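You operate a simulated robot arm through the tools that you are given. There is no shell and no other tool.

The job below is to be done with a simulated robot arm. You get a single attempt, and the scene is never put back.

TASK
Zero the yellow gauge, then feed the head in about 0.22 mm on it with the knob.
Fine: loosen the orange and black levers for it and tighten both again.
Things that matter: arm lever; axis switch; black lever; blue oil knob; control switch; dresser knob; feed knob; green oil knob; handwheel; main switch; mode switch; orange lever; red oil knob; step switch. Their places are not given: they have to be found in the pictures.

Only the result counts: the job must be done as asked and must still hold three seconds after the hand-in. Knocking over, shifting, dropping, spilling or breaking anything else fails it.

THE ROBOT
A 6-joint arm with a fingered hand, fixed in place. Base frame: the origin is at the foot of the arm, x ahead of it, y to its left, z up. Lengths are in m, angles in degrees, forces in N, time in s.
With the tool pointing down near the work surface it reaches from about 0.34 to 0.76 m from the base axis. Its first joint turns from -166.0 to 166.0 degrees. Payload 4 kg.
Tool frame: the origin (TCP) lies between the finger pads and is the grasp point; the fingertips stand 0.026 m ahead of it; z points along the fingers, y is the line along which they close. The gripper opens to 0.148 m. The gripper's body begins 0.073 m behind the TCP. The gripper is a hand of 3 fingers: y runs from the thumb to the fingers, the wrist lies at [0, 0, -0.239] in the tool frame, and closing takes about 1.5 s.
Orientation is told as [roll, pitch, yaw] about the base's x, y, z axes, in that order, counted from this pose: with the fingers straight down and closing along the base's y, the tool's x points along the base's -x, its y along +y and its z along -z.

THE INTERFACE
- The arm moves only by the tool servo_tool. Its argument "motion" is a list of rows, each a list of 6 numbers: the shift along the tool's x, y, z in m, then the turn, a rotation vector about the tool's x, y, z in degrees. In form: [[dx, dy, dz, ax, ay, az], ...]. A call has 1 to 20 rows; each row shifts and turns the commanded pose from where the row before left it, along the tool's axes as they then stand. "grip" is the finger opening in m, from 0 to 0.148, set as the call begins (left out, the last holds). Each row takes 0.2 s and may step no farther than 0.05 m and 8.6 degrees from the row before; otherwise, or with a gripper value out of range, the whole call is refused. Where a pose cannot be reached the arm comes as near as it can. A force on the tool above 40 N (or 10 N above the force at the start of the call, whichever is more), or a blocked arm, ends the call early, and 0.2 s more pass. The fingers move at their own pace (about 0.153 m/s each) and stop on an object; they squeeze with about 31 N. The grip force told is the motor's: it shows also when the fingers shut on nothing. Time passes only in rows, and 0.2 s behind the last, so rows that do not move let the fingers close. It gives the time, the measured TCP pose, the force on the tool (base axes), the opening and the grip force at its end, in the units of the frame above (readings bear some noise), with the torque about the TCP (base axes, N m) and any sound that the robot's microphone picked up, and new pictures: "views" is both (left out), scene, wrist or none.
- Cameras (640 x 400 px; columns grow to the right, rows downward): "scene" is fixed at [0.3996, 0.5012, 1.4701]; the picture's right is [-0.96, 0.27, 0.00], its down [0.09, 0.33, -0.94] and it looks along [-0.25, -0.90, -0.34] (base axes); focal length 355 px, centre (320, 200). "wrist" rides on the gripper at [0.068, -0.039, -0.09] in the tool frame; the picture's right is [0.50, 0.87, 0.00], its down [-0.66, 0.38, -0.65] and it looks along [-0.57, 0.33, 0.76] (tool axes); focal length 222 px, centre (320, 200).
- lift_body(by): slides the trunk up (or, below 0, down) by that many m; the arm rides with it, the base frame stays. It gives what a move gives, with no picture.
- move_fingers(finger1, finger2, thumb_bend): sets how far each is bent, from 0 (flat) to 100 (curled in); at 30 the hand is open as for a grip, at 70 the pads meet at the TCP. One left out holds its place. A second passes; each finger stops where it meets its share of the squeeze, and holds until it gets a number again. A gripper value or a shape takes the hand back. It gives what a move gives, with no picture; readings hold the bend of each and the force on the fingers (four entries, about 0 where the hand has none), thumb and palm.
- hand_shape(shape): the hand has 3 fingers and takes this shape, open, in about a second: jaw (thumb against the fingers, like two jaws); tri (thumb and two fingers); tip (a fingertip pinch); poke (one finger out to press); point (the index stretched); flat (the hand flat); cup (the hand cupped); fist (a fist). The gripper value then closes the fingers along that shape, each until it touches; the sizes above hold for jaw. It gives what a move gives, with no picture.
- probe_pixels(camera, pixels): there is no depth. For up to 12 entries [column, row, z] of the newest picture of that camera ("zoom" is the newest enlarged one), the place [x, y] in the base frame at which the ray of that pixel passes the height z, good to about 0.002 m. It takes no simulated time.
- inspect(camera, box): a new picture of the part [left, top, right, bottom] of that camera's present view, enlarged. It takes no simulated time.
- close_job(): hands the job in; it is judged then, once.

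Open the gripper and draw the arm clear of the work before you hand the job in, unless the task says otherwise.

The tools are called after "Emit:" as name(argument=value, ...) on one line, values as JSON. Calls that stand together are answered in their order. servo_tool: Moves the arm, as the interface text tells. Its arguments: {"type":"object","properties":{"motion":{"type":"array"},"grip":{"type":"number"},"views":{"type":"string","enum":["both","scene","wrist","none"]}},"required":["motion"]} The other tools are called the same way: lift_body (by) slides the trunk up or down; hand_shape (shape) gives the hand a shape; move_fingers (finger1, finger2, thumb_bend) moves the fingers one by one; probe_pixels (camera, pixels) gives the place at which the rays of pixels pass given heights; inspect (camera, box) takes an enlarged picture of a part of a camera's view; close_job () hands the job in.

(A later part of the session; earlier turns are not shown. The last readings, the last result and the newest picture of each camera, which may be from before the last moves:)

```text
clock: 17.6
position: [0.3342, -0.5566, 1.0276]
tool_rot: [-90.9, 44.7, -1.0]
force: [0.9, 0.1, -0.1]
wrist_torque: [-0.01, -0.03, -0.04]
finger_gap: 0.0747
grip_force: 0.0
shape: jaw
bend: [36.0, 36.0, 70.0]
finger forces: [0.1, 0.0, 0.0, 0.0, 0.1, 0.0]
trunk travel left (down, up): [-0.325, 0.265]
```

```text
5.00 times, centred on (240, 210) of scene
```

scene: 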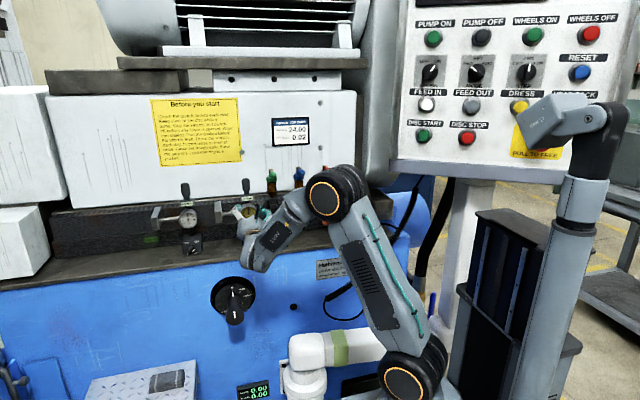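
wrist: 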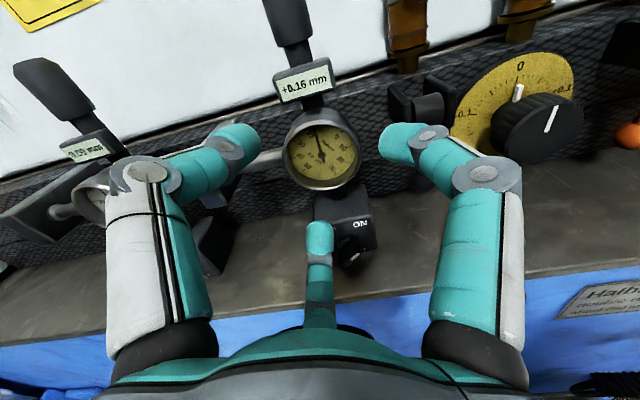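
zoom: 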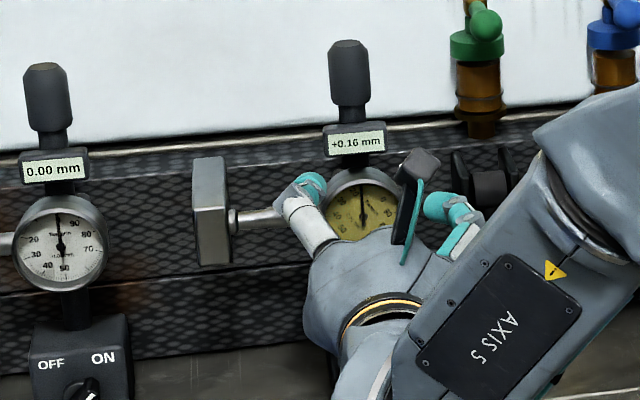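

The gauge now reads +0.16. With the hand clear, I'll turn it back by +41° so that I can regrip for another stroke.

Emit:
servo_tool(motion=[[0, 0, -0.01, 0, 0, 8.2], [0, 0, 0, 0, 0, 8.2], [0, 0, 0, 0, 0, 8.2], [0, 0, 0, 0, 0, 8.2], [0, 0, 0, 0, 0, 8.2]], grip=0.11)

Emit:
inspect(camera="wrist", box=[160, 50, 480, 250])

```text
clock: 18.8
position: [0.3361, -0.5465, 1.0287]
tool_rot: [-90.8, 3.5, -0.4]
force: [0.3, 0.0, 0.3]
wrist_torque: [-0.04, -0.02, -0.05]
finger_gap: 0.1096
grip_force: 0.2
shape: jaw
bend: [27.0, 27.0, 56.0]
finger forces: [0.1, 0.0, 0.0, 0.1, 0.0, 0.0]
trunk travel left (down, up): [-0.325, 0.265]
```

scene: 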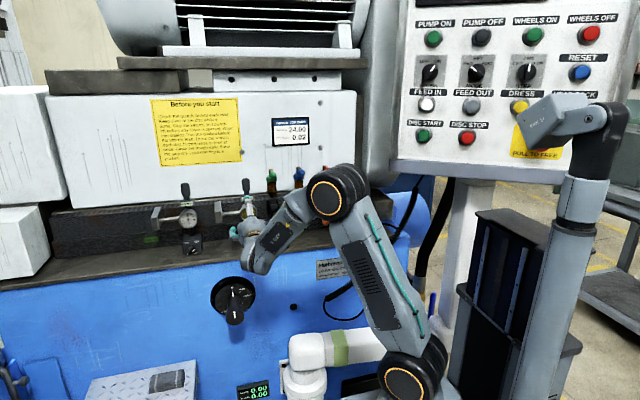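
wrist: 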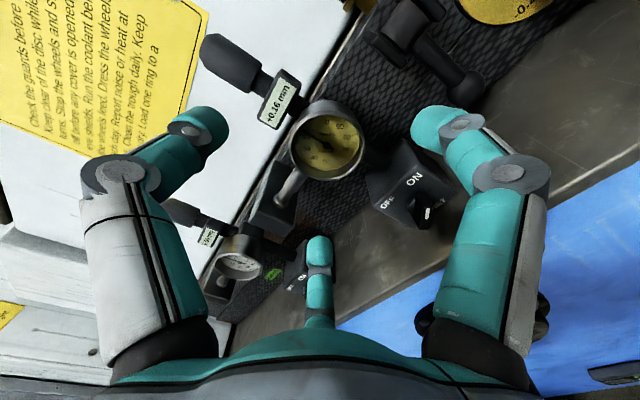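

```text
2.00 times, centred on (320, 150) of wrist
```

zoom: 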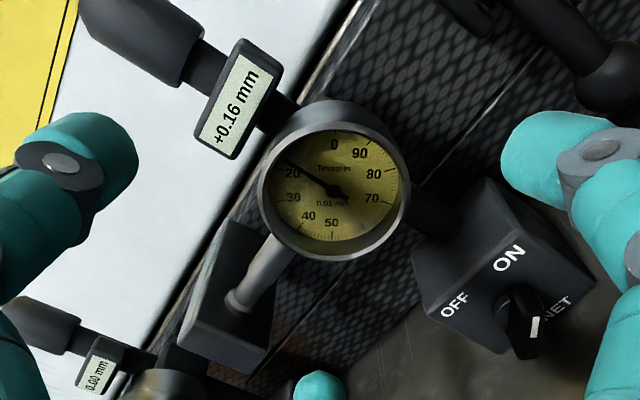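

The rim hasn't moved (my hand is 5 mm too high). I'll correct that, advance to y=-0.602 and grip again.

Emit:
servo_tool(motion=[[0.001, 0.005, 0.0, -0.8, 0, 0], [0, 0, 0.018, 0, 0, 0], [0, 0, 0.018, 0, 0, 0], [0, 0, 0.019, 0, 0, 0]], views="none")

Emit:
servo_tool(motion=[[0, 0, 0, 0, 0, 0], [0, 0, 0, 0, 0, 0], [0, 0, 0, 0, 0, 0], [0, 0, 0, 0, 0, 0]], grip=0.05)

Emit:
inspect(camera="wrist", box=[160, 50, 480, 250])

```text
clock: 19.8
position: [0.3344, -0.6013, 1.0248]
tool_rot: [-89.9, 3.7, -0.4]
force: [-0.6, -0.1, -0.4]
wrist_torque: [0.04, 0.01, -0.01]
finger_gap: 0.1096
grip_force: 0.0
shape: jaw
bend: [27.0, 27.0, 56.0]
finger forces: [0.0, 0.0, 0.0, 0.0, 0.0, 0.0]
trunk travel left (down, up): [-0.325, 0.265]
```

```text
clock: 20.8
position: [0.334, -0.6002, 1.0258]
tool_rot: [-89.9, 3.7, -0.5]
force: [1.0, 1.1, 2.7]
wrist_torque: [0.22, -0.02, 0.38]
finger_gap: 0.0509
grip_force: 30.5
shape: jaw
bend: [77.0, 78.0, 70.0]
finger forces: [27.5, 26.7, 0.0, 0.0, 27.9, 0.0]
trunk travel left (down, up): [-0.325, 0.265]
```

scene: 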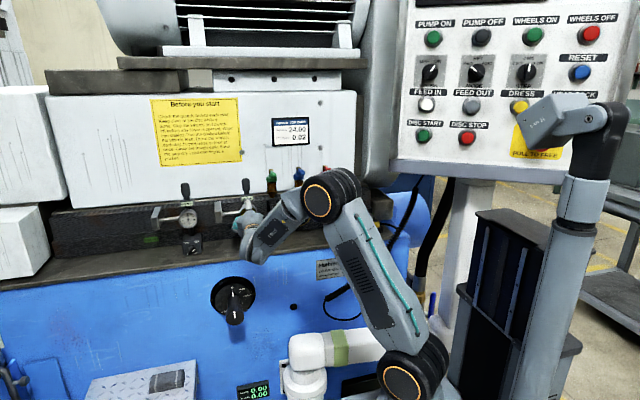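
wrist: 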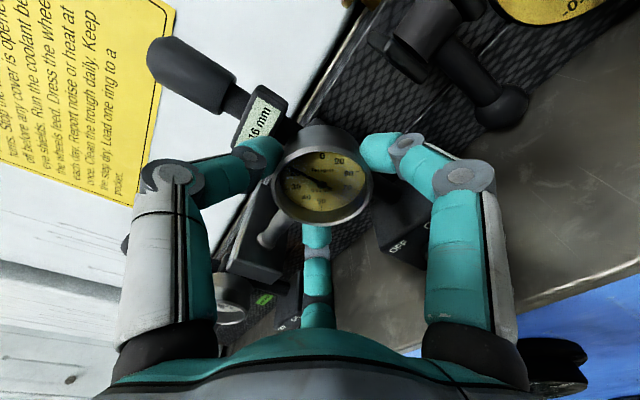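

```text
2.00 times, centred on (320, 150) of wrist
```

zoom: 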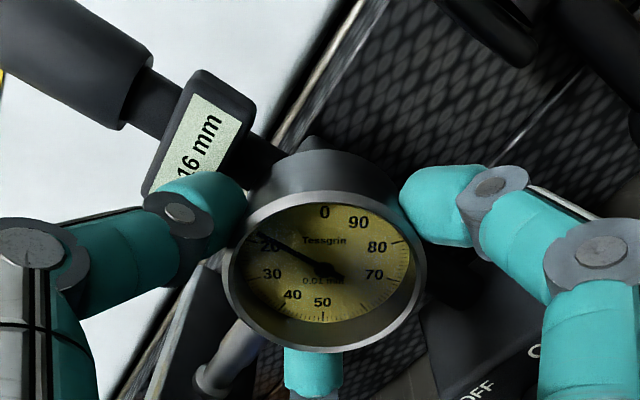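

Good grip again. I'll turn another -28° in small rows.

Emit:
servo_tool(motion=[[0, 0, 0, 0, 0, -5], [0, 0, 0, 0, 0, -5], [0, 0, 0, 0, 0, -5], [0, 0, 0, 0, 0, -5], [0, 0, 0, 0, 0, -5], [0, 0, 0, 0, 0, -3]])

Emit:
inspect(camera="wrist", box=[160, 50, 480, 250])

```text
clock: 22.1
position: [0.3355, -0.6016, 1.0264]
tool_rot: [-90.1, 31.8, -0.4]
force: [5.3, -1.3, 11.3]
wrist_torque: [-0.24, -0.25, 0.21]
finger_gap: 0.0482
grip_force: 31.2
shape: jaw
bend: [77.0, 78.0, 70.0]
finger forces: [27.7, 29.4, 0.1, 0.1, 29.0, 0.0]
trunk travel left (down, up): [-0.325, 0.265]
```

scene: 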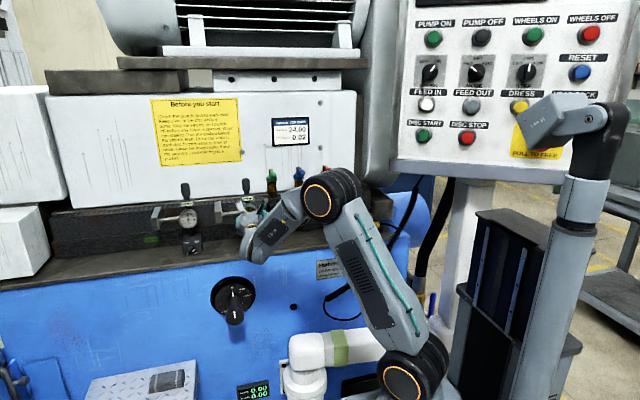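
wrist: 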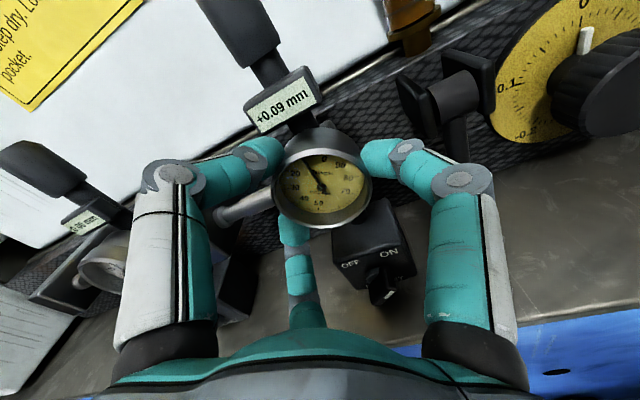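

```text
2.00 times, centred on (320, 150) of wrist
```

zoom: 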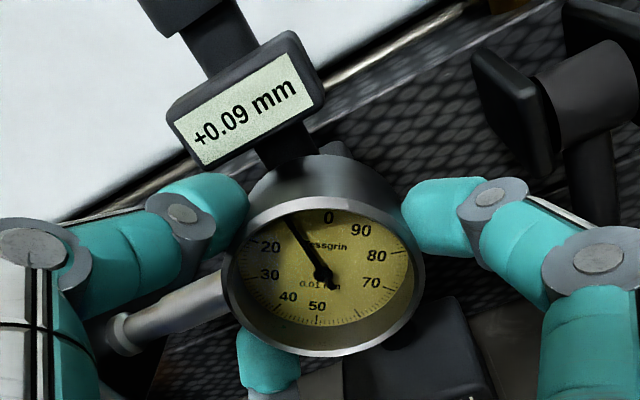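

+0.09 now. I'll release, back off, turn back, and take one more stroke.

Emit:
servo_tool(motion=[[0, 0, 0, 0, 0, 0], [0, 0, 0, 0, 0, 0], [0, 0, -0.01, 0, 0, 0], [0, 0, -0.02, 0, 0, 0], [0, 0, -0.02, 0, 0, 0], [0, 0, 0, 0, 0, 7.2], [0, 0, 0, 0, 0, 7.2], [0, 0, 0, 0, 0, 7.2], [0, 0, 0, 0, 0, 7.2]], grip=0.08)

Emit:
inspect(camera="wrist", box=[160, 50, 480, 250])

```text
clock: 24.1
position: [0.333, -0.552, 1.0253]
tool_rot: [-89.9, 2.8, -0.4]
force: [-0.2, 0.7, -0.4]
wrist_torque: [-0.03, -0.03, 0.0]
finger_gap: 0.0794
grip_force: 0.1
shape: jaw
bend: [35.0, 35.0, 70.0]
finger forces: [0.0, 0.0, 0.0, 0.0, 0.0, 0.0]
trunk travel left (down, up): [-0.325, 0.265]
```

scene: 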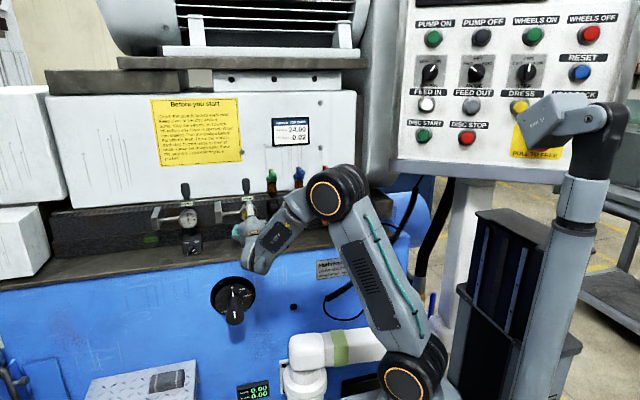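
wrist: 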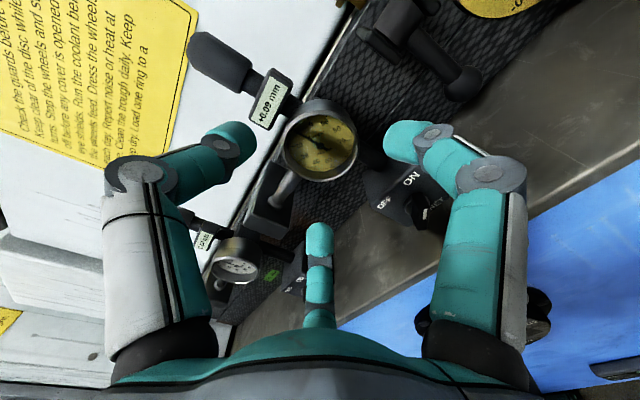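

```text
2.00 times, centred on (320, 150) of wrist
```

zoom: 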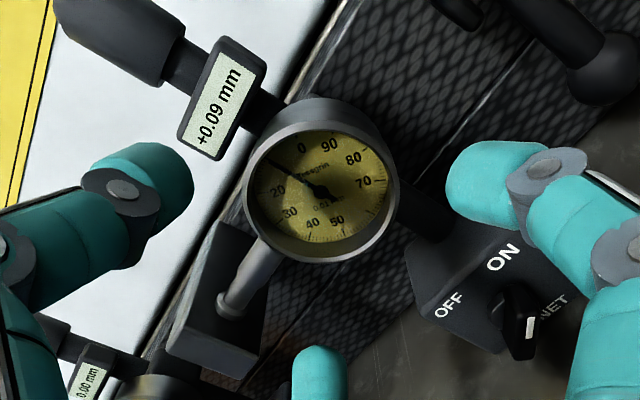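

I'll open to 0.11, advance and close on the rim once more.

Emit:
servo_tool(motion=[[-0.001, 0.0015, 0.0, 0, 0, 0], [0, 0, 0.016, 0, 0, 0], [0, 0, 0.016, 0, 0, 0], [0, 0, 0.018, 0, 0, 0]], grip=0.11, views="none")

Emit:
servo_tool(motion=[[0, 0, 0, 0, 0, 0], [0, 0, 0, 0, 0, 0], [0, 0, 0, 0, 0, 0], [0, 0, 0, 0, 0, 0]], grip=0.05, views="none")

Emit:
servo_tool(motion=[[0, 0, 0, 0, 0, -5], [0, 0, 0, 0, 0, -5], [0, 0, 0, 0, 0, -5], [0, 0, 0, 0, 0, -5], [0, 0, 0, 0, 0, -5], [0, 0, 0, 0, 0, -3]])

Emit:
inspect(camera="wrist", box=[160, 50, 480, 250])

```text
clock: 25.1
position: [0.3354, -0.6022, 1.0237]
tool_rot: [-89.9, 2.9, -0.4]
force: [0.3, -0.4, -0.1]
wrist_torque: [0.01, 0.01, -0.01]
finger_gap: 0.1095
grip_force: 0.0
shape: jaw
bend: [27.0, 27.0, 56.0]
finger forces: [0.0, 0.0, 0.0, 0.0, 0.0, 0.0]
trunk travel left (down, up): [-0.325, 0.265]
```

```text
clock: 26.1
position: [0.3357, -0.6015, 1.0237]
tool_rot: [-89.9, 2.9, -0.3]
force: [0.3, -0.1, 2.1]
wrist_torque: [0.18, 0.02, 0.04]
finger_gap: 0.0525
grip_force: 30.9
shape: jaw
bend: [77.0, 77.0, 70.0]
finger forces: [24.2, 22.4, 0.0, 0.0, 28.5, 0.0]
trunk travel left (down, up): [-0.325, 0.265]
```

```text
clock: 27.6
position: [0.3339, -0.6015, 1.0246]
tool_rot: [-90.1, 30.9, -0.4]
force: [1.8, -5.7, 14.4]
wrist_torque: [-0.4, -0.5, 0.21]
finger_gap: 0.0479
grip_force: 31.2
shape: jaw
bend: [78.0, 78.0, 70.0]
finger forces: [25.7, 28.5, 0.0, 0.0, 34.0, 0.1]
trunk travel left (down, up): [-0.325, 0.265]
```

scene: 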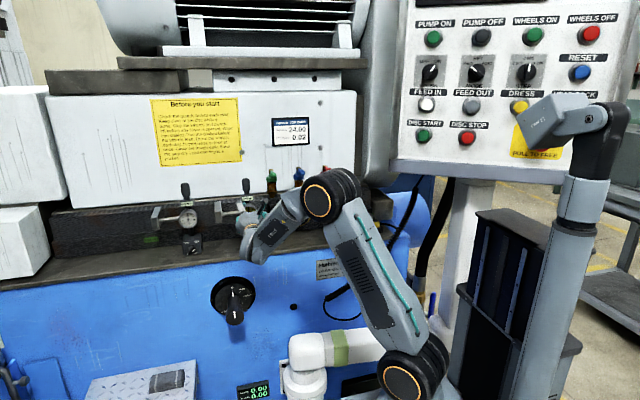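
wrist: 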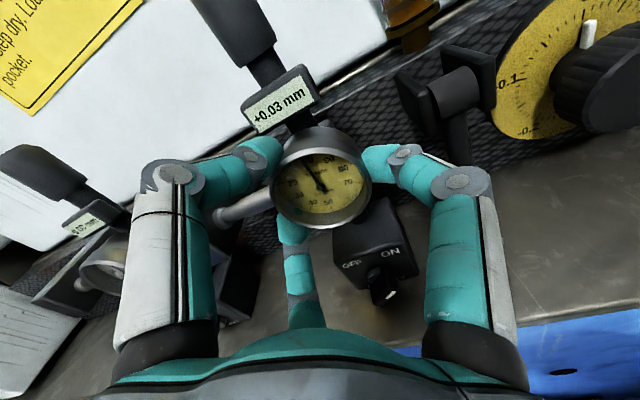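

```text
2.00 times, centred on (320, 150) of wrist
```

zoom: 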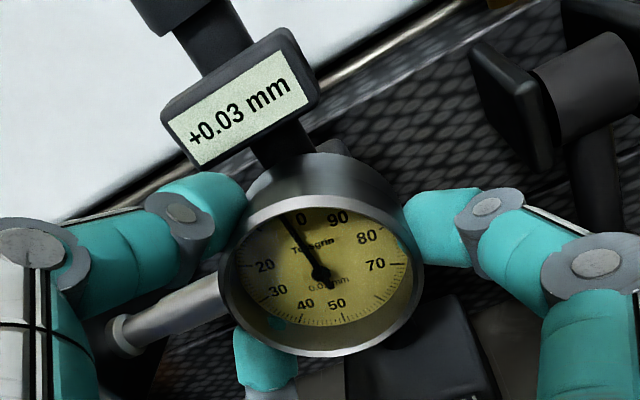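

+0.03 left. One more short regrip will finish the zeroing.

Emit:
servo_tool(motion=[[0, 0, 0, 0, 0, 0], [0, 0, 0, 0, 0, 0], [0, 0, -0.01, 0, 0, 0], [0, 0, -0.02, 0, 0, 0], [0, 0, -0.02, 0, 0, 0], [0, 0, 0, 0, 0, 7], [0, 0, 0, 0, 0, 7], [0, 0, 0, 0, 0, 7], [0, 0, 0, 0, 0, 7]], grip=0.08)

Emit:
inspect(camera="wrist", box=[160, 50, 480, 250])

```text
clock: 29.6
position: [0.3344, -0.5519, 1.0228]
tool_rot: [-89.9, 2.7, -0.4]
force: [-0.6, 0.0, -0.4]
wrist_torque: [0.01, -0.04, -0.01]
finger_gap: 0.0794
grip_force: 0.1
shape: jaw
bend: [35.0, 35.0, 70.0]
finger forces: [0.0, 0.0, 0.1, 0.0, 0.0, 0.0]
trunk travel left (down, up): [-0.325, 0.265]
```

scene: 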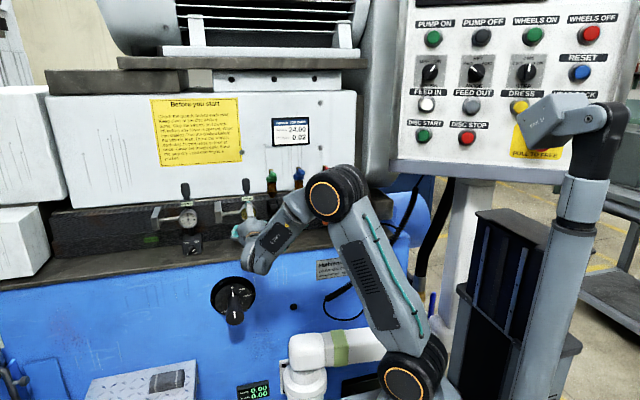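
wrist: 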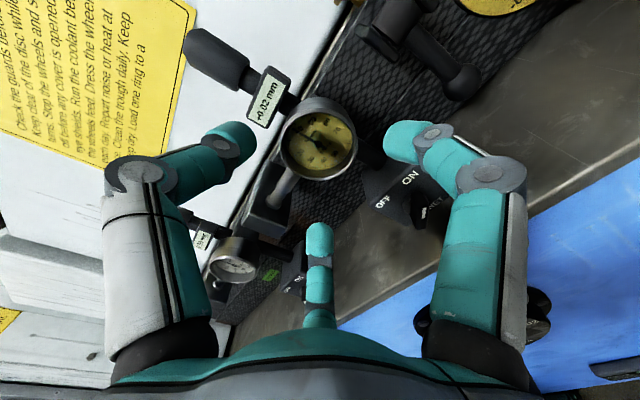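

```text
2.00 times, centred on (320, 150) of wrist
```

zoom: 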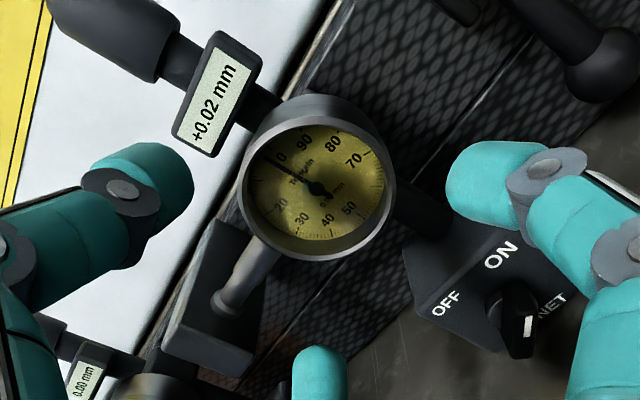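

It reads +0.02 after release. I'll regrip and turn about 8° more.

Emit:
servo_tool(motion=[[-0.001, 0, 0.0, 0, 0, 0], [0, 0, 0.016, 0, 0, 0], [0, 0, 0.016, 0, 0, 0], [0, 0, 0.018, 0, 0, 0]], grip=0.11, views="none")

Emit:
servo_tool(motion=[[0, 0, 0, 0, 0, 0], [0, 0, 0, 0, 0, 0], [0, 0, 0, 0, 0, 0], [0, 0, 0, 0, 0, 0]], grip=0.05, views="none")

Emit:
servo_tool(motion=[[0, 0, 0, 0, 0, -4], [0, 0, 0, 0, 0, -4], [0, 0, 0, 0, 0, 0]])

Emit:
inspect(camera="wrist", box=[160, 50, 480, 250])

```text
clock: 30.6
position: [0.3368, -0.6018, 1.0221]
tool_rot: [-89.9, 2.9, -0.4]
force: [0.2, 0.8, -0.2]
wrist_torque: [0.03, 0.01, 0.0]
finger_gap: 0.1095
grip_force: 0.0
shape: jaw
bend: [27.0, 27.0, 56.0]
finger forces: [0.1, 0.1, 0.0, 0.1, 0.0, 0.1]
trunk travel left (down, up): [-0.325, 0.265]
```

```text
clock: 31.6
position: [0.3349, -0.6006, 1.0231]
tool_rot: [-90.0, 2.8, -0.4]
force: [0.7, 3.9, 3.9]
wrist_torque: [0.31, 0.0, 0.07]
finger_gap: 0.052
grip_force: 30.9
shape: jaw
bend: [78.0, 78.0, 70.0]
finger forces: [25.5, 26.1, 0.1, 0.1, 28.1, 0.1]
trunk travel left (down, up): [-0.325, 0.265]
```

```text
clock: 32.4
position: [0.3356, -0.6022, 1.0223]
tool_rot: [-89.9, 10.8, -0.5]
force: [1.8, 3.9, 7.4]
wrist_torque: [0.15, -0.1, 0.28]
finger_gap: 0.0512
grip_force: 31.2
shape: jaw
bend: [78.0, 78.0, 70.0]
finger forces: [27.6, 26.9, 0.0, 0.0, 29.0, 0.0]
trunk travel left (down, up): [-0.325, 0.265]
```

scene: 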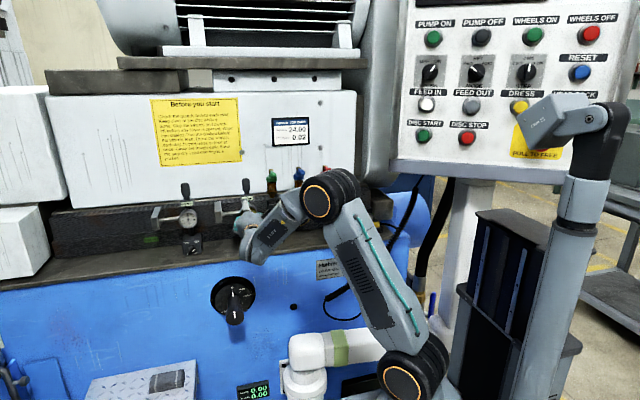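
wrist: 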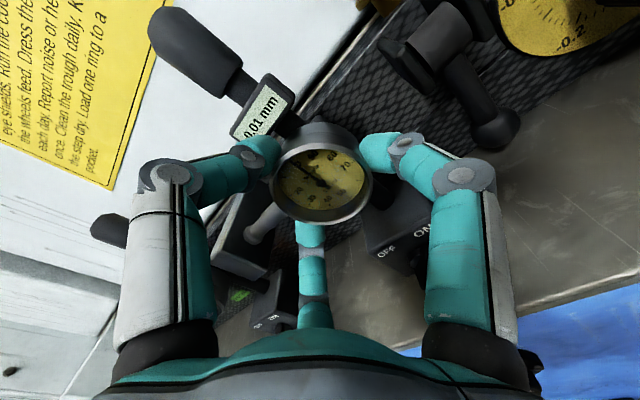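

```text
2.00 times, centred on (320, 150) of wrist
```

zoom: 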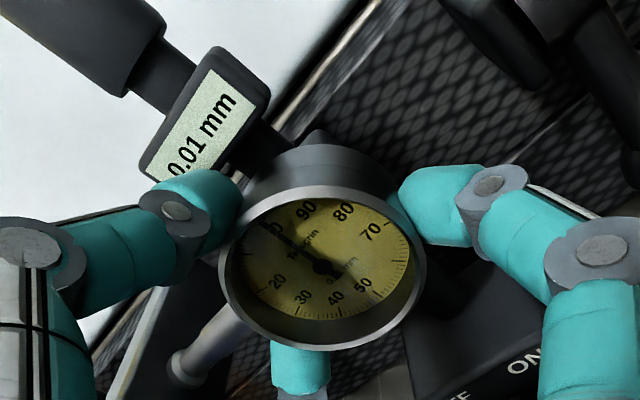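

The tag shows "0.01" with its sign hidden, so I'll zoom in to see the needle against the 0 mark.

Emit:
inspect(camera="wrist", box=[250, 120, 390, 220])

Emit:
inspect(camera="scene", box=[230, 185, 266, 215])

```text
4.00 times, centred on (320, 170) of wrist
```

zoom: 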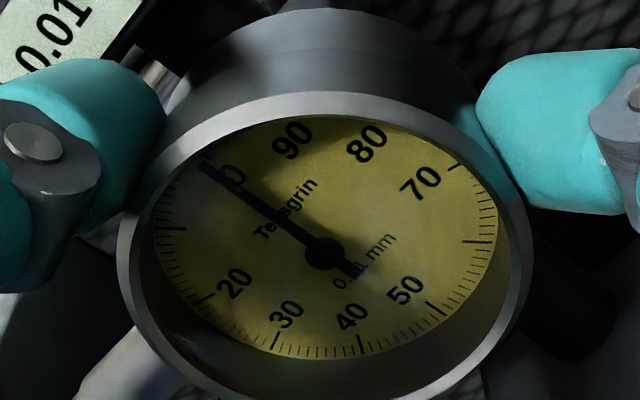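

```text
13.33 times, centred on (248, 200) of scene
```

zoom: 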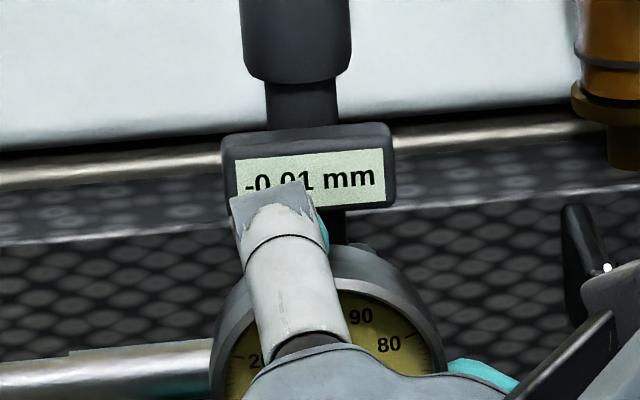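

It reads -0.01, slightly overshot. I'll turn back +3.5°.

Emit:
servo_tool(motion=[[0, 0, 0, 0, 0, 3.5], [0, 0, 0, 0, 0, 0]], views="none")

Emit:
inspect(camera="scene", box=[230, 185, 266, 215])

```text
clock: 33.0
position: [0.3351, -0.6017, 1.0229]
tool_rot: [-90.1, 7.5, -0.5]
force: [1.6, 4.0, 6.0]
wrist_torque: [0.1, 0.03, 0.22]
finger_gap: 0.051
grip_force: 31.2
shape: jaw
bend: [78.0, 78.0, 70.0]
finger forces: [28.9, 26.8, 0.0, 0.1, 29.8, 0.1]
trunk travel left (down, up): [-0.325, 0.265]
```

```text
13.33 times, centred on (248, 200) of scene
```

zoom: 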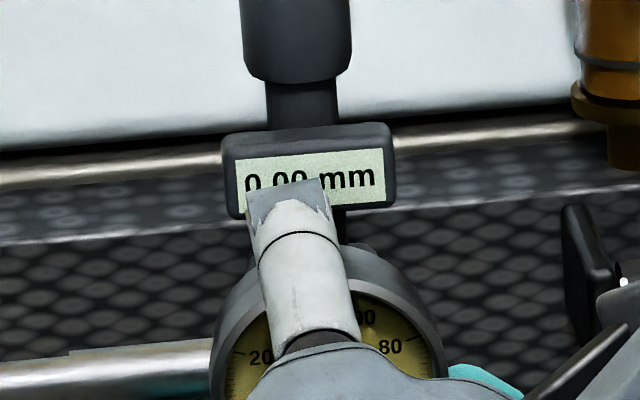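

It reads 0.00. I'll release and retreat, then check it holds.

Emit:
servo_tool(motion=[[0, 0, 0, 0, 0, 0], [0, 0, 0, 0, 0, 0], [0, 0, 0, 0, 0, 0], [0, 0, -0.01, 0, 0, 0], [0, 0, -0.03, 0, 0, 0], [0, 0, -0.04, 0, 0, 0]], grip=0.08)

Emit:
inspect(camera="scene", box=[230, 185, 266, 215])

Emit:
inspect(camera="wrist", box=[250, 70, 390, 170])

```text
clock: 34.4
position: [0.3342, -0.5215, 1.0214]
tool_rot: [-89.8, 7.4, -0.4]
force: [0.1, -0.2, 0.2]
wrist_torque: [-0.01, -0.03, 0.0]
finger_gap: 0.0796
grip_force: 0.1
shape: jaw
bend: [35.0, 35.0, 70.0]
finger forces: [0.1, 0.1, 0.0, 0.0, 0.0, 0.0]
trunk travel left (down, up): [-0.325, 0.265]
```

scene: 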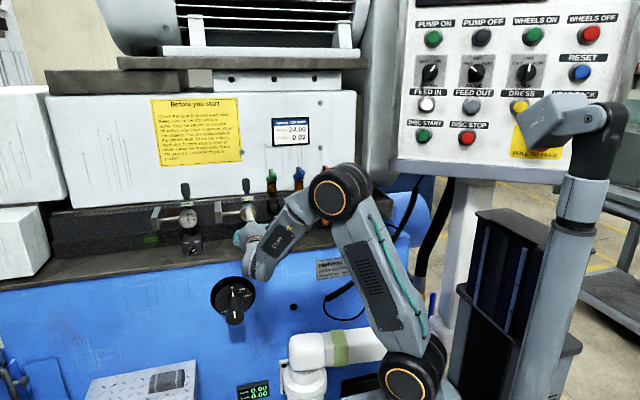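
wrist: 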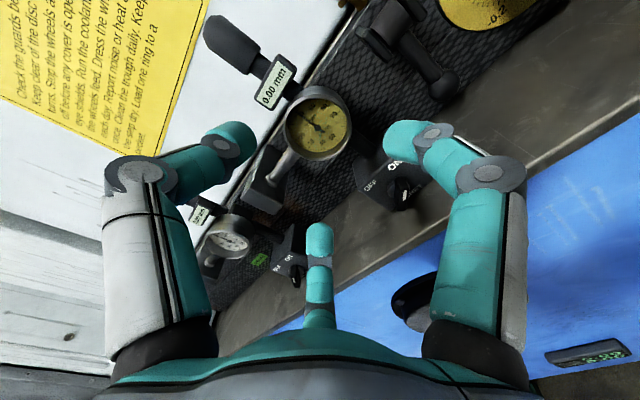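

```text
13.33 times, centred on (248, 200) of scene
```

zoom: 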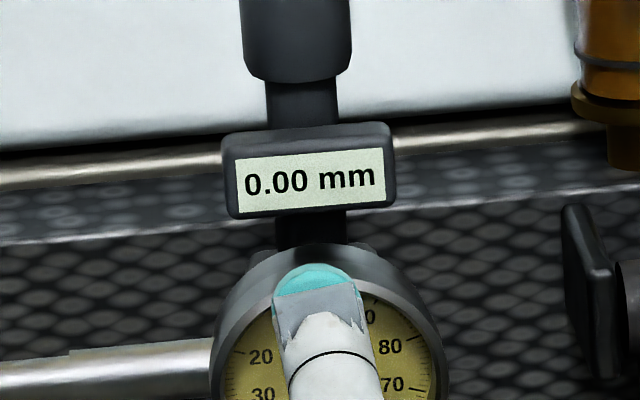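

```text
4.00 times, centred on (320, 120) of wrist
```

zoom: 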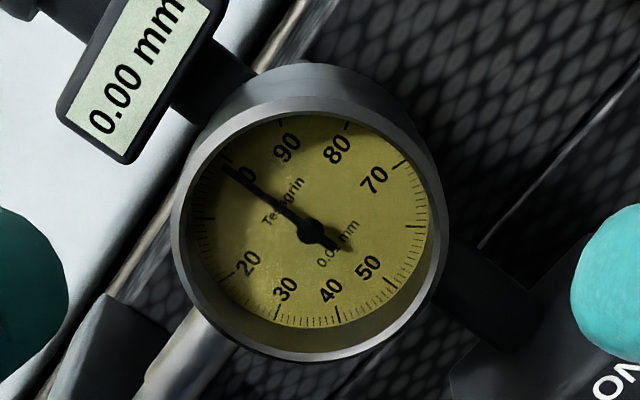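

The gauge reads 0.00 and stands undisturbed. I'll now move over to the black lever at a distance, to study the lever, bench and wall geometry.

Emit:
servo_tool(motion=[[0.02, 0.0, -0.01, 0, 0, 0], [0.02, 0.0, -0.01, 0, 0, 0], [0.02, 0.003, 0, 0, 0, 0], [0.03, 0.003, 0, 0, 0, 0]], grip=0.1)

Emit:
inspect(camera="wrist", box=[200, 20, 460, 182])

Emit:
inspect(camera="scene", box=[225, 170, 325, 270])

```text
clock: 35.4
position: [0.2464, -0.5009, 1.0281]
tool_rot: [-89.9, 7.3, -0.4]
force: [-0.2, 0.4, 0.4]
wrist_torque: [0.01, 0.02, 0.01]
finger_gap: 0.0993
grip_force: 0.1
shape: jaw
bend: [29.0, 29.0, 72.0]
finger forces: [0.1, 0.1, 0.0, 0.0, 0.0, 0.0]
trunk travel left (down, up): [-0.325, 0.265]
```

scene: 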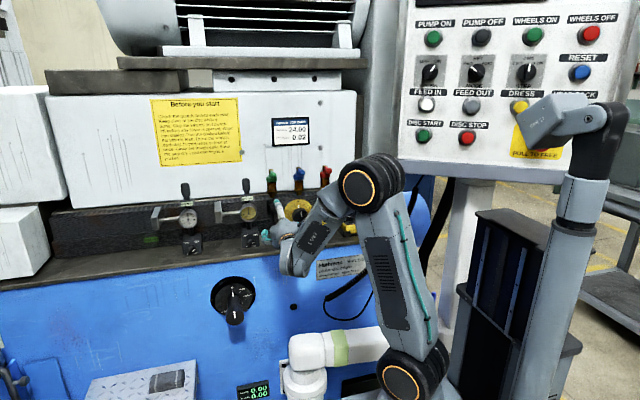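
wrist: 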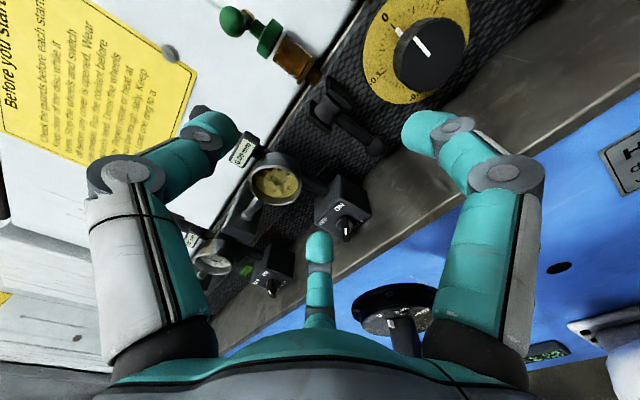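

```text
2.46 times, centred on (330, 101) of wrist
```

zoom: 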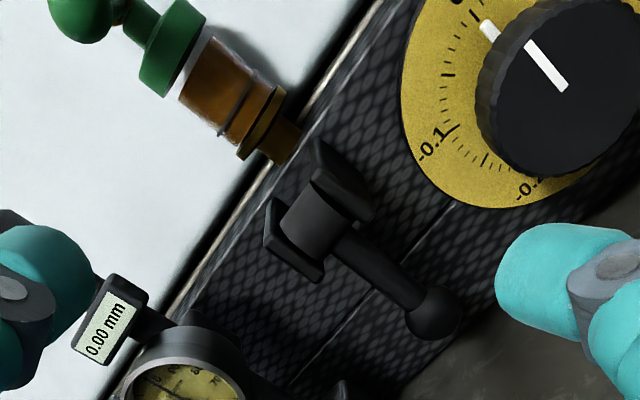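

```text
4.00 times, centred on (275, 220) of scene
```

zoom: 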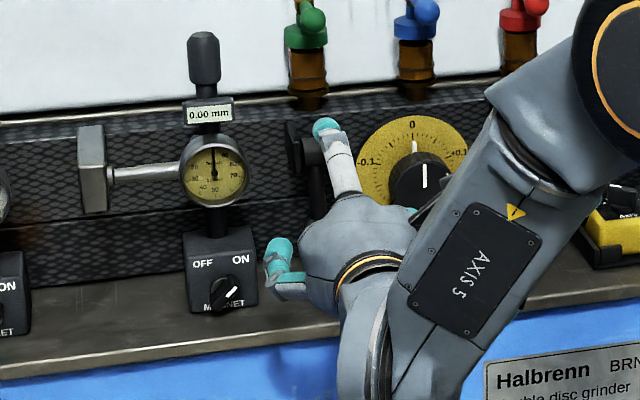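

I'll probe the dial plate (for wall depth), the magnet box text, and the bench edge.

Emit:
probe_pixels(camera="scene", pixels=[[287, 210.5, 0.95], [287, 210.5, 1.05], [255.25, 234.75, 0.9], [255.25, 234.75, 1.0], [220, 258, 0.9], [220, 258, 0.88], [274.5, 234, 0.9], [274.5, 234, 0.89], [257, 224, 0.95], [257, 224, 1.0]])

Emit:
probe_pixels(camera="wrist", pixels=[[376.7, 77.8, 0.95], [376.7, 77.8, 1.05], [340, 207, 0.9], [340, 207, 1.0], [374.7, 145.5, 0.9], [374.7, 145.5, 1.0]])

Emit:
inspect(camera="wrist", box=[290, 150, 400, 250])

```text
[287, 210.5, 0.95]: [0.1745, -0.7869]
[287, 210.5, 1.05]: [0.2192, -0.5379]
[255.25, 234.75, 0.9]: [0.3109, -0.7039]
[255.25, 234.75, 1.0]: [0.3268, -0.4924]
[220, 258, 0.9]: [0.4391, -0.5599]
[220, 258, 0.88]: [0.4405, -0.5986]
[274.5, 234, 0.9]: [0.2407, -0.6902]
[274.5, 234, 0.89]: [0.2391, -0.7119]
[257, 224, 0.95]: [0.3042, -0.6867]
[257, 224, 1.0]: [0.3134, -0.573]
```

```text
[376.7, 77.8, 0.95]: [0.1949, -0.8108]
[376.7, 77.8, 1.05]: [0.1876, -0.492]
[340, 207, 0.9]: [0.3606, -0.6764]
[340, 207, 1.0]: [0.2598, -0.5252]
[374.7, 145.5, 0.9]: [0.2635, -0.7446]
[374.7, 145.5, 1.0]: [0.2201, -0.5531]
```

```text
4.00 times, centred on (345, 200) of wrist
```

zoom: 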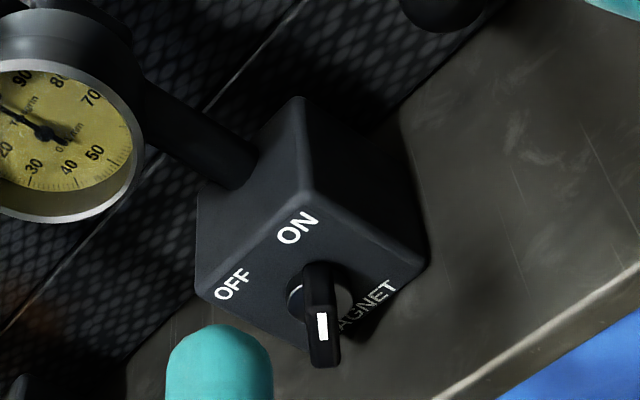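

Geometry so far: wall at y≈-0.688, bench z≈0.90, magnet box front at (x≥0.305, y=-0.613). The space round the black ball is tight, so I'll look at the "tip" hand shape out here in the open.

Emit:
hand_shape(shape="tip")

Emit:
inspect(camera="wrist", box=[0, 0, 640, 400])

Emit:
inspect(camera="scene", box=[225, 170, 325, 270])

```text
clock: 36.2
position: [0.249, -0.5012, 1.0291]
tool_rot: [-89.9, 7.4, -0.3]
force: [0.2, 0.2, -0.4]
wrist_torque: [0.03, 0.02, -0.02]
finger_gap: 0.1478
grip_force: 0.0
shape: tip
bend: [30.0, 30.0, 30.0]
finger forces: [0.0, 0.0, 0.0, 0.0, 0.1, 0.1]
trunk travel left (down, up): [-0.325, 0.265]
```

```text
1.00 times, centred on (320, 200) of wrist (not enlarged: the box is as wide or as high as the picture)
```

zoom: 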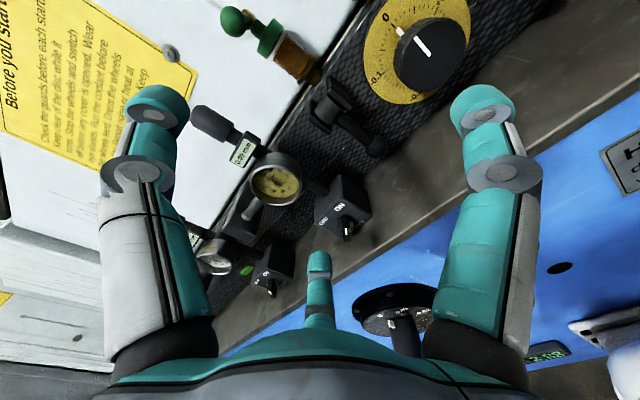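

```text
4.00 times, centred on (275, 220) of scene
```

zoom: 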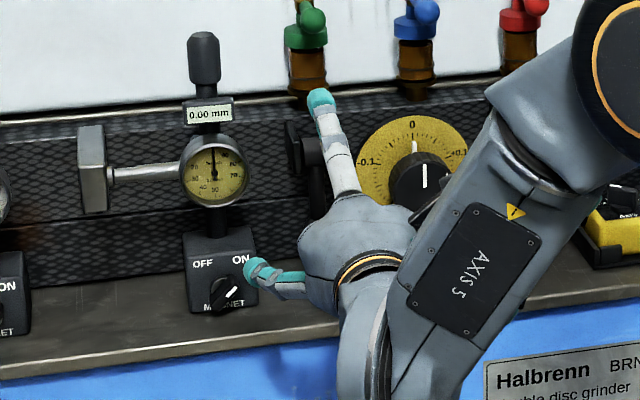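

"tip" opens the same way as "jaw". I'll look at "poke" next.

Emit:
hand_shape(shape="poke")

Emit:
inspect(camera="wrist", box=[0, 0, 640, 400])

Emit:
inspect(camera="scene", box=[225, 170, 325, 270])

```text
clock: 37.1
position: [0.2479, -0.5007, 1.029]
tool_rot: [-89.9, 7.4, -0.5]
force: [0.6, -0.3, -0.4]
wrist_torque: [0.01, 0.02, -0.03]
finger_gap: 0.0
grip_force: 0.1
shape: poke
bend: [100.0, 100.0, 40.0]
finger forces: [0.0, 0.1, 0.0, 0.0, 0.0, 0.0]
trunk travel left (down, up): [-0.325, 0.265]
```

```text
1.00 times, centred on (320, 200) of wrist (not enlarged: the box is as wide or as high as the picture)
```

zoom: 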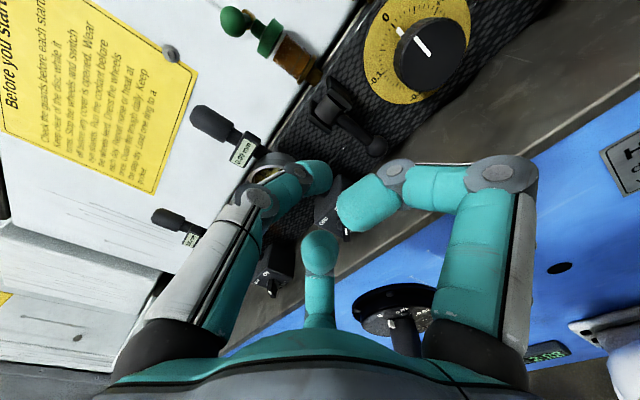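

```text
4.00 times, centred on (275, 220) of scene
```

zoom: 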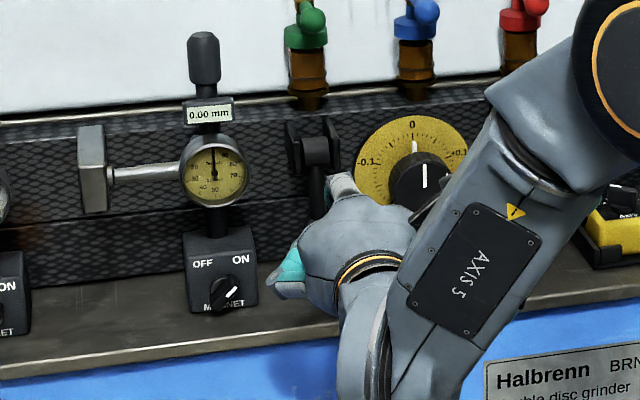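

In "poke" only the thumb stands out, which may be useful later for pushing. For pulling the levers I'll use a three-finger grip on the ball, with the hand tilted 45° down and rolled so that the shaft passes between thumb and finger. First I'll go back to "jaw", roll and tilt here in the open.

Emit:
hand_shape(shape="jaw")

Emit:
servo_tool(motion=[[0, 0, -0.01, 0, 0, -7.5], [0, 0, -0.01, 0, 0, -7.5], [0, 0, -0.01, 0, 0, -7.5], [0, 0, 0, 0, 0, -7.5], [0, 0, 0, 0, 0, -7.5], [0, 0, 0, 0, 0, -7.5], [0, 0, 0, 0, 0, -7.6]], grip=0.08)

```text
clock: 38.0
position: [0.2469, -0.5008, 1.0286]
tool_rot: [-89.9, 7.4, -0.3]
force: [-0.1, 0.3, -0.3]
wrist_torque: [0.0, -0.02, -0.03]
finger_gap: 0.148
grip_force: 0.0
shape: jaw
bend: [30.0, 30.0, 30.0]
finger forces: [0.0, 0.0, 0.0, 0.1, 0.0, 0.0]
trunk travel left (down, up): [-0.325, 0.265]
```

```text
clock: 39.6
position: [0.2471, -0.4712, 1.0277]
tool_rot: [-89.8, 60.0, -0.3]
force: [0.8, -0.8, 0.4]
wrist_torque: [-0.03, 0.02, -0.01]
finger_gap: 0.0805
grip_force: 0.0
shape: jaw
bend: [34.0, 34.0, 70.0]
finger forces: [0.0, 0.0, 0.0, 0.0, 0.1, 0.0]
trunk travel left (down, up): [-0.325, 0.265]
```

scene: 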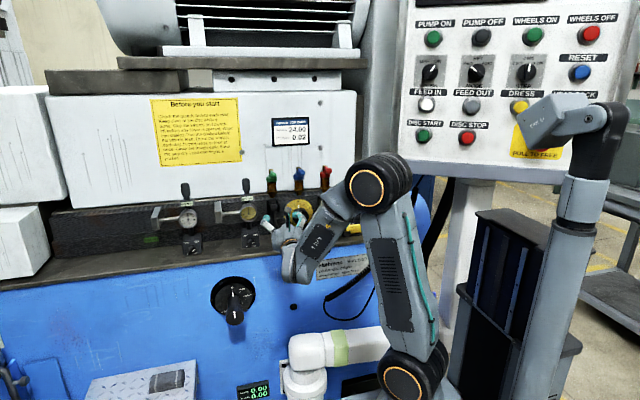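
wrist: 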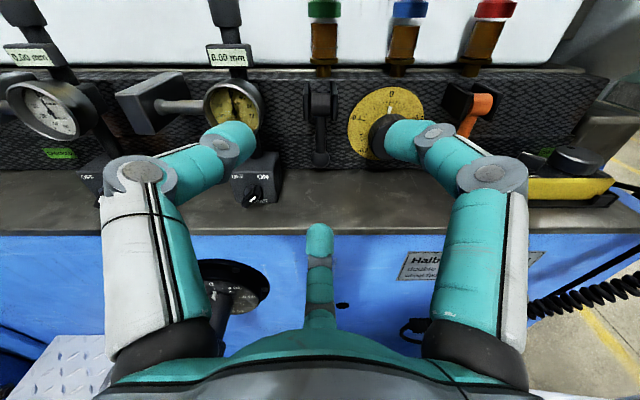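

At this roll the camera looks straight on, with the black lever exactly in line (column 320). I'll now tilt the hand 45° down.

Emit:
servo_tool(motion=[[0, 0, 0, -3.75, -6.5, 0], [0, 0, 0, -3.75, -6.5, 0], [0, 0, 0, -3.75, -6.5, 0], [0, 0, 0, -3.75, -6.5, 0], [0, 0, 0, -3.75, -6.5, 0], [0, 0, 0, -3.75, -6.5, 0]])

```text
clock: 41.0
position: [0.2469, -0.4707, 1.0281]
tool_rot: [-26.6, 37.6, 50.4]
force: [-0.6, 0.1, 0.8]
wrist_torque: [0.0, -0.02, -0.02]
finger_gap: 0.0806
grip_force: 0.0
shape: jaw
bend: [34.0, 34.0, 70.0]
finger forces: [0.0, 0.0, 0.0, 0.1, 0.0, 0.0]
trunk travel left (down, up): [-0.325, 0.265]
```

scene: 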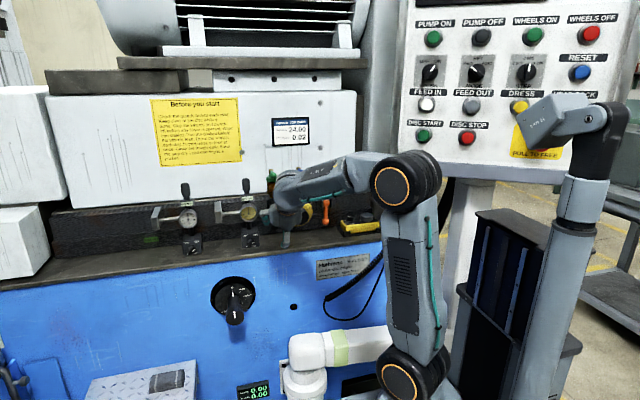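
wrist: 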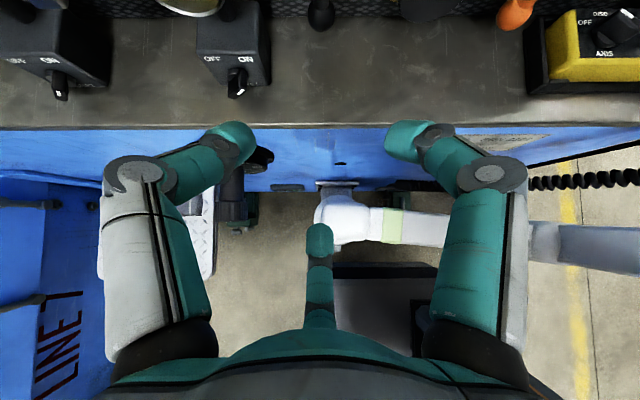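

The hand now points 45° down. I'll drop to ball height in front of the lever, then look before moving in.

Emit:
servo_tool(motion=[[-0.0018, 0.0022, 0.0274, 0, 0, 0], [-0.0018, 0.0022, 0.0274, 0, 0, 0], [-0.0018, 0.0022, 0.0274, 0, 0, 0], [-0.0018, 0.0022, 0.0274, 0, 0, 0]], grip=0.06)

Emit:
inspect(camera="wrist", box=[200, 0, 440, 150])

```text
clock: 42.0
position: [0.2411, -0.5404, 0.9443]
tool_rot: [-26.7, 37.5, 50.4]
force: [-0.3, 0.8, 0.3]
wrist_torque: [0.01, 0.04, 0.01]
finger_gap: 0.0604
grip_force: 0.0
shape: jaw
bend: [77.0, 77.0, 70.0]
finger forces: [0.0, 0.0, 0.0, 0.0, 0.1, 0.0]
trunk travel left (down, up): [-0.325, 0.265]
```

scene: 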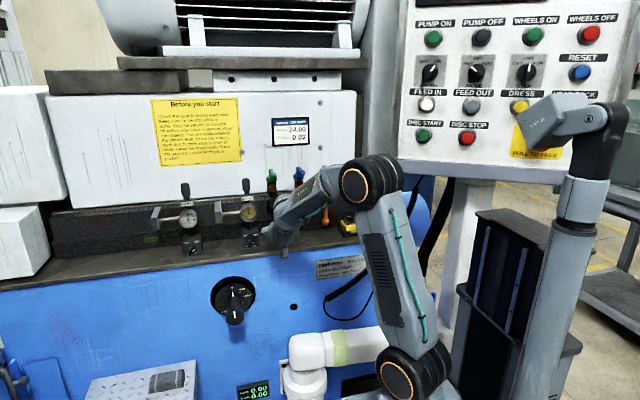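
wrist: 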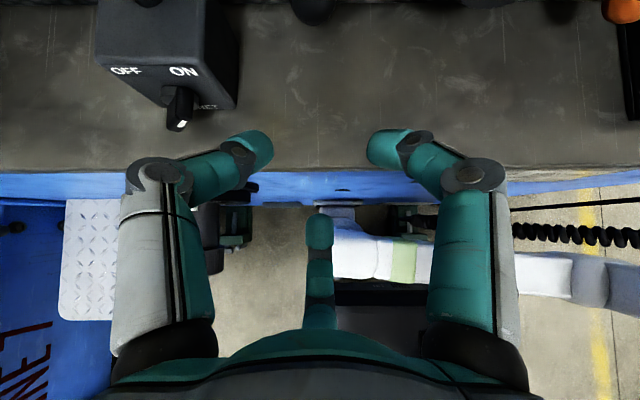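

```text
2.67 times, centred on (320, 75) of wrist
```

zoom: 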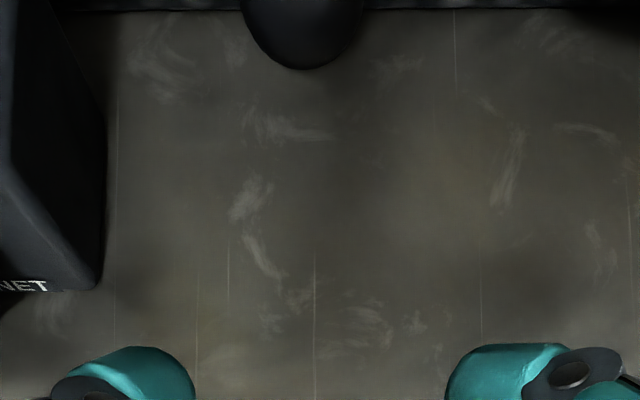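

The ball is at column ~313, matching x=0.245. I'll move in by 60 mm along -y.

Emit:
servo_tool(motion=[[0.0102, -0.0088, 0.0141, 0, 0, 0], [0.0122, -0.0071, 0.0141, 0, 0, 0], [0.0122, -0.0071, 0.0141, 0, 0, 0]])

Emit:
inspect(camera="wrist", box=[160, 0, 480, 200])

Emit:
inspect(camera="scene", box=[225, 170, 325, 270])

```text
clock: 42.9
position: [0.2446, -0.5999, 0.942]
tool_rot: [-26.4, 37.7, 50.4]
force: [-0.3, 0.3, 0.1]
wrist_torque: [-0.01, 0.0, 0.05]
finger_gap: 0.0603
grip_force: 0.1
shape: jaw
bend: [77.0, 77.0, 70.0]
finger forces: [0.0, 0.0, 0.0, 0.0, 0.1, 0.0]
trunk travel left (down, up): [-0.325, 0.265]
```

scene: 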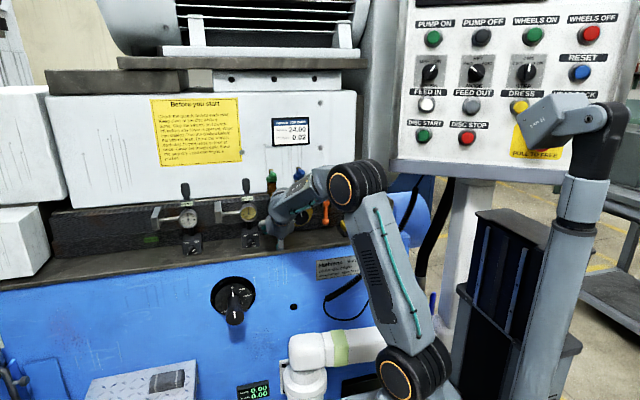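
wrist: 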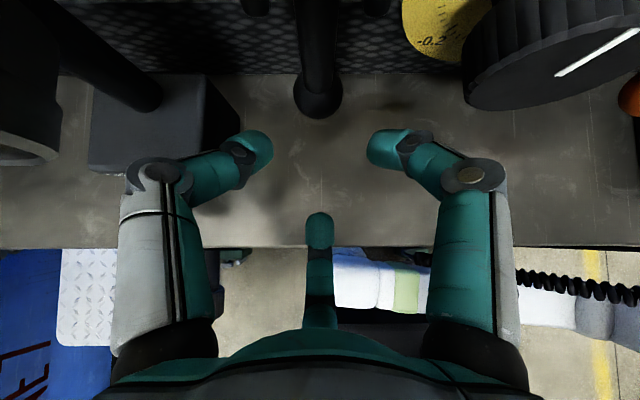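

```text
2.00 times, centred on (320, 100) of wrist
```

zoom: 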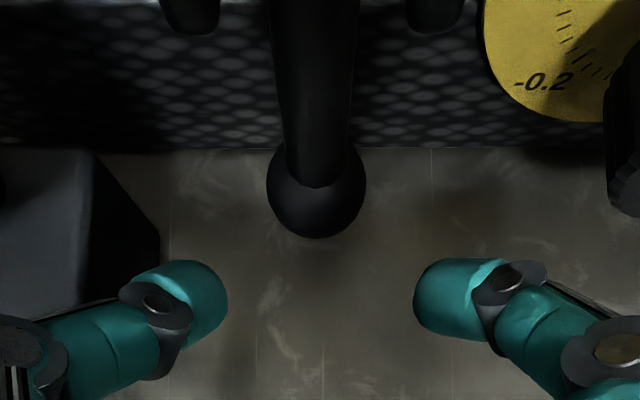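

```text
4.00 times, centred on (275, 220) of scene
```

zoom: 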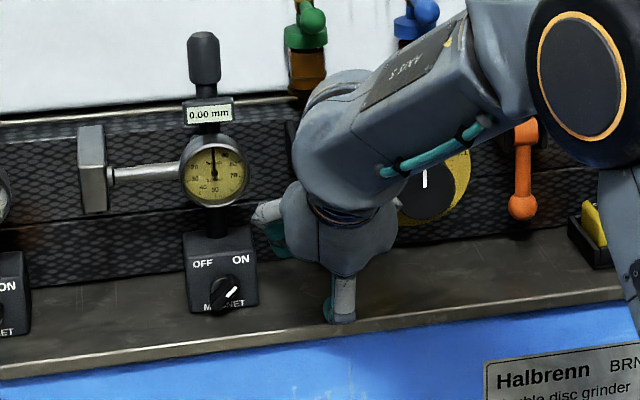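

The view confirms the alignment. I'll verify the ball position with the wrist camera here.

Emit:
probe_pixels(camera="wrist", pixels=[[318, 96, 0.93], [318, 96, 0.943], [318, 96, 0.955], [320, 70, 0.97]])

```text
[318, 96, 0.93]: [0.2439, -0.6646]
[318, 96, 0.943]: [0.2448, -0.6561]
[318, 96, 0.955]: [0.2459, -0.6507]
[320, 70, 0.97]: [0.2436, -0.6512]
```

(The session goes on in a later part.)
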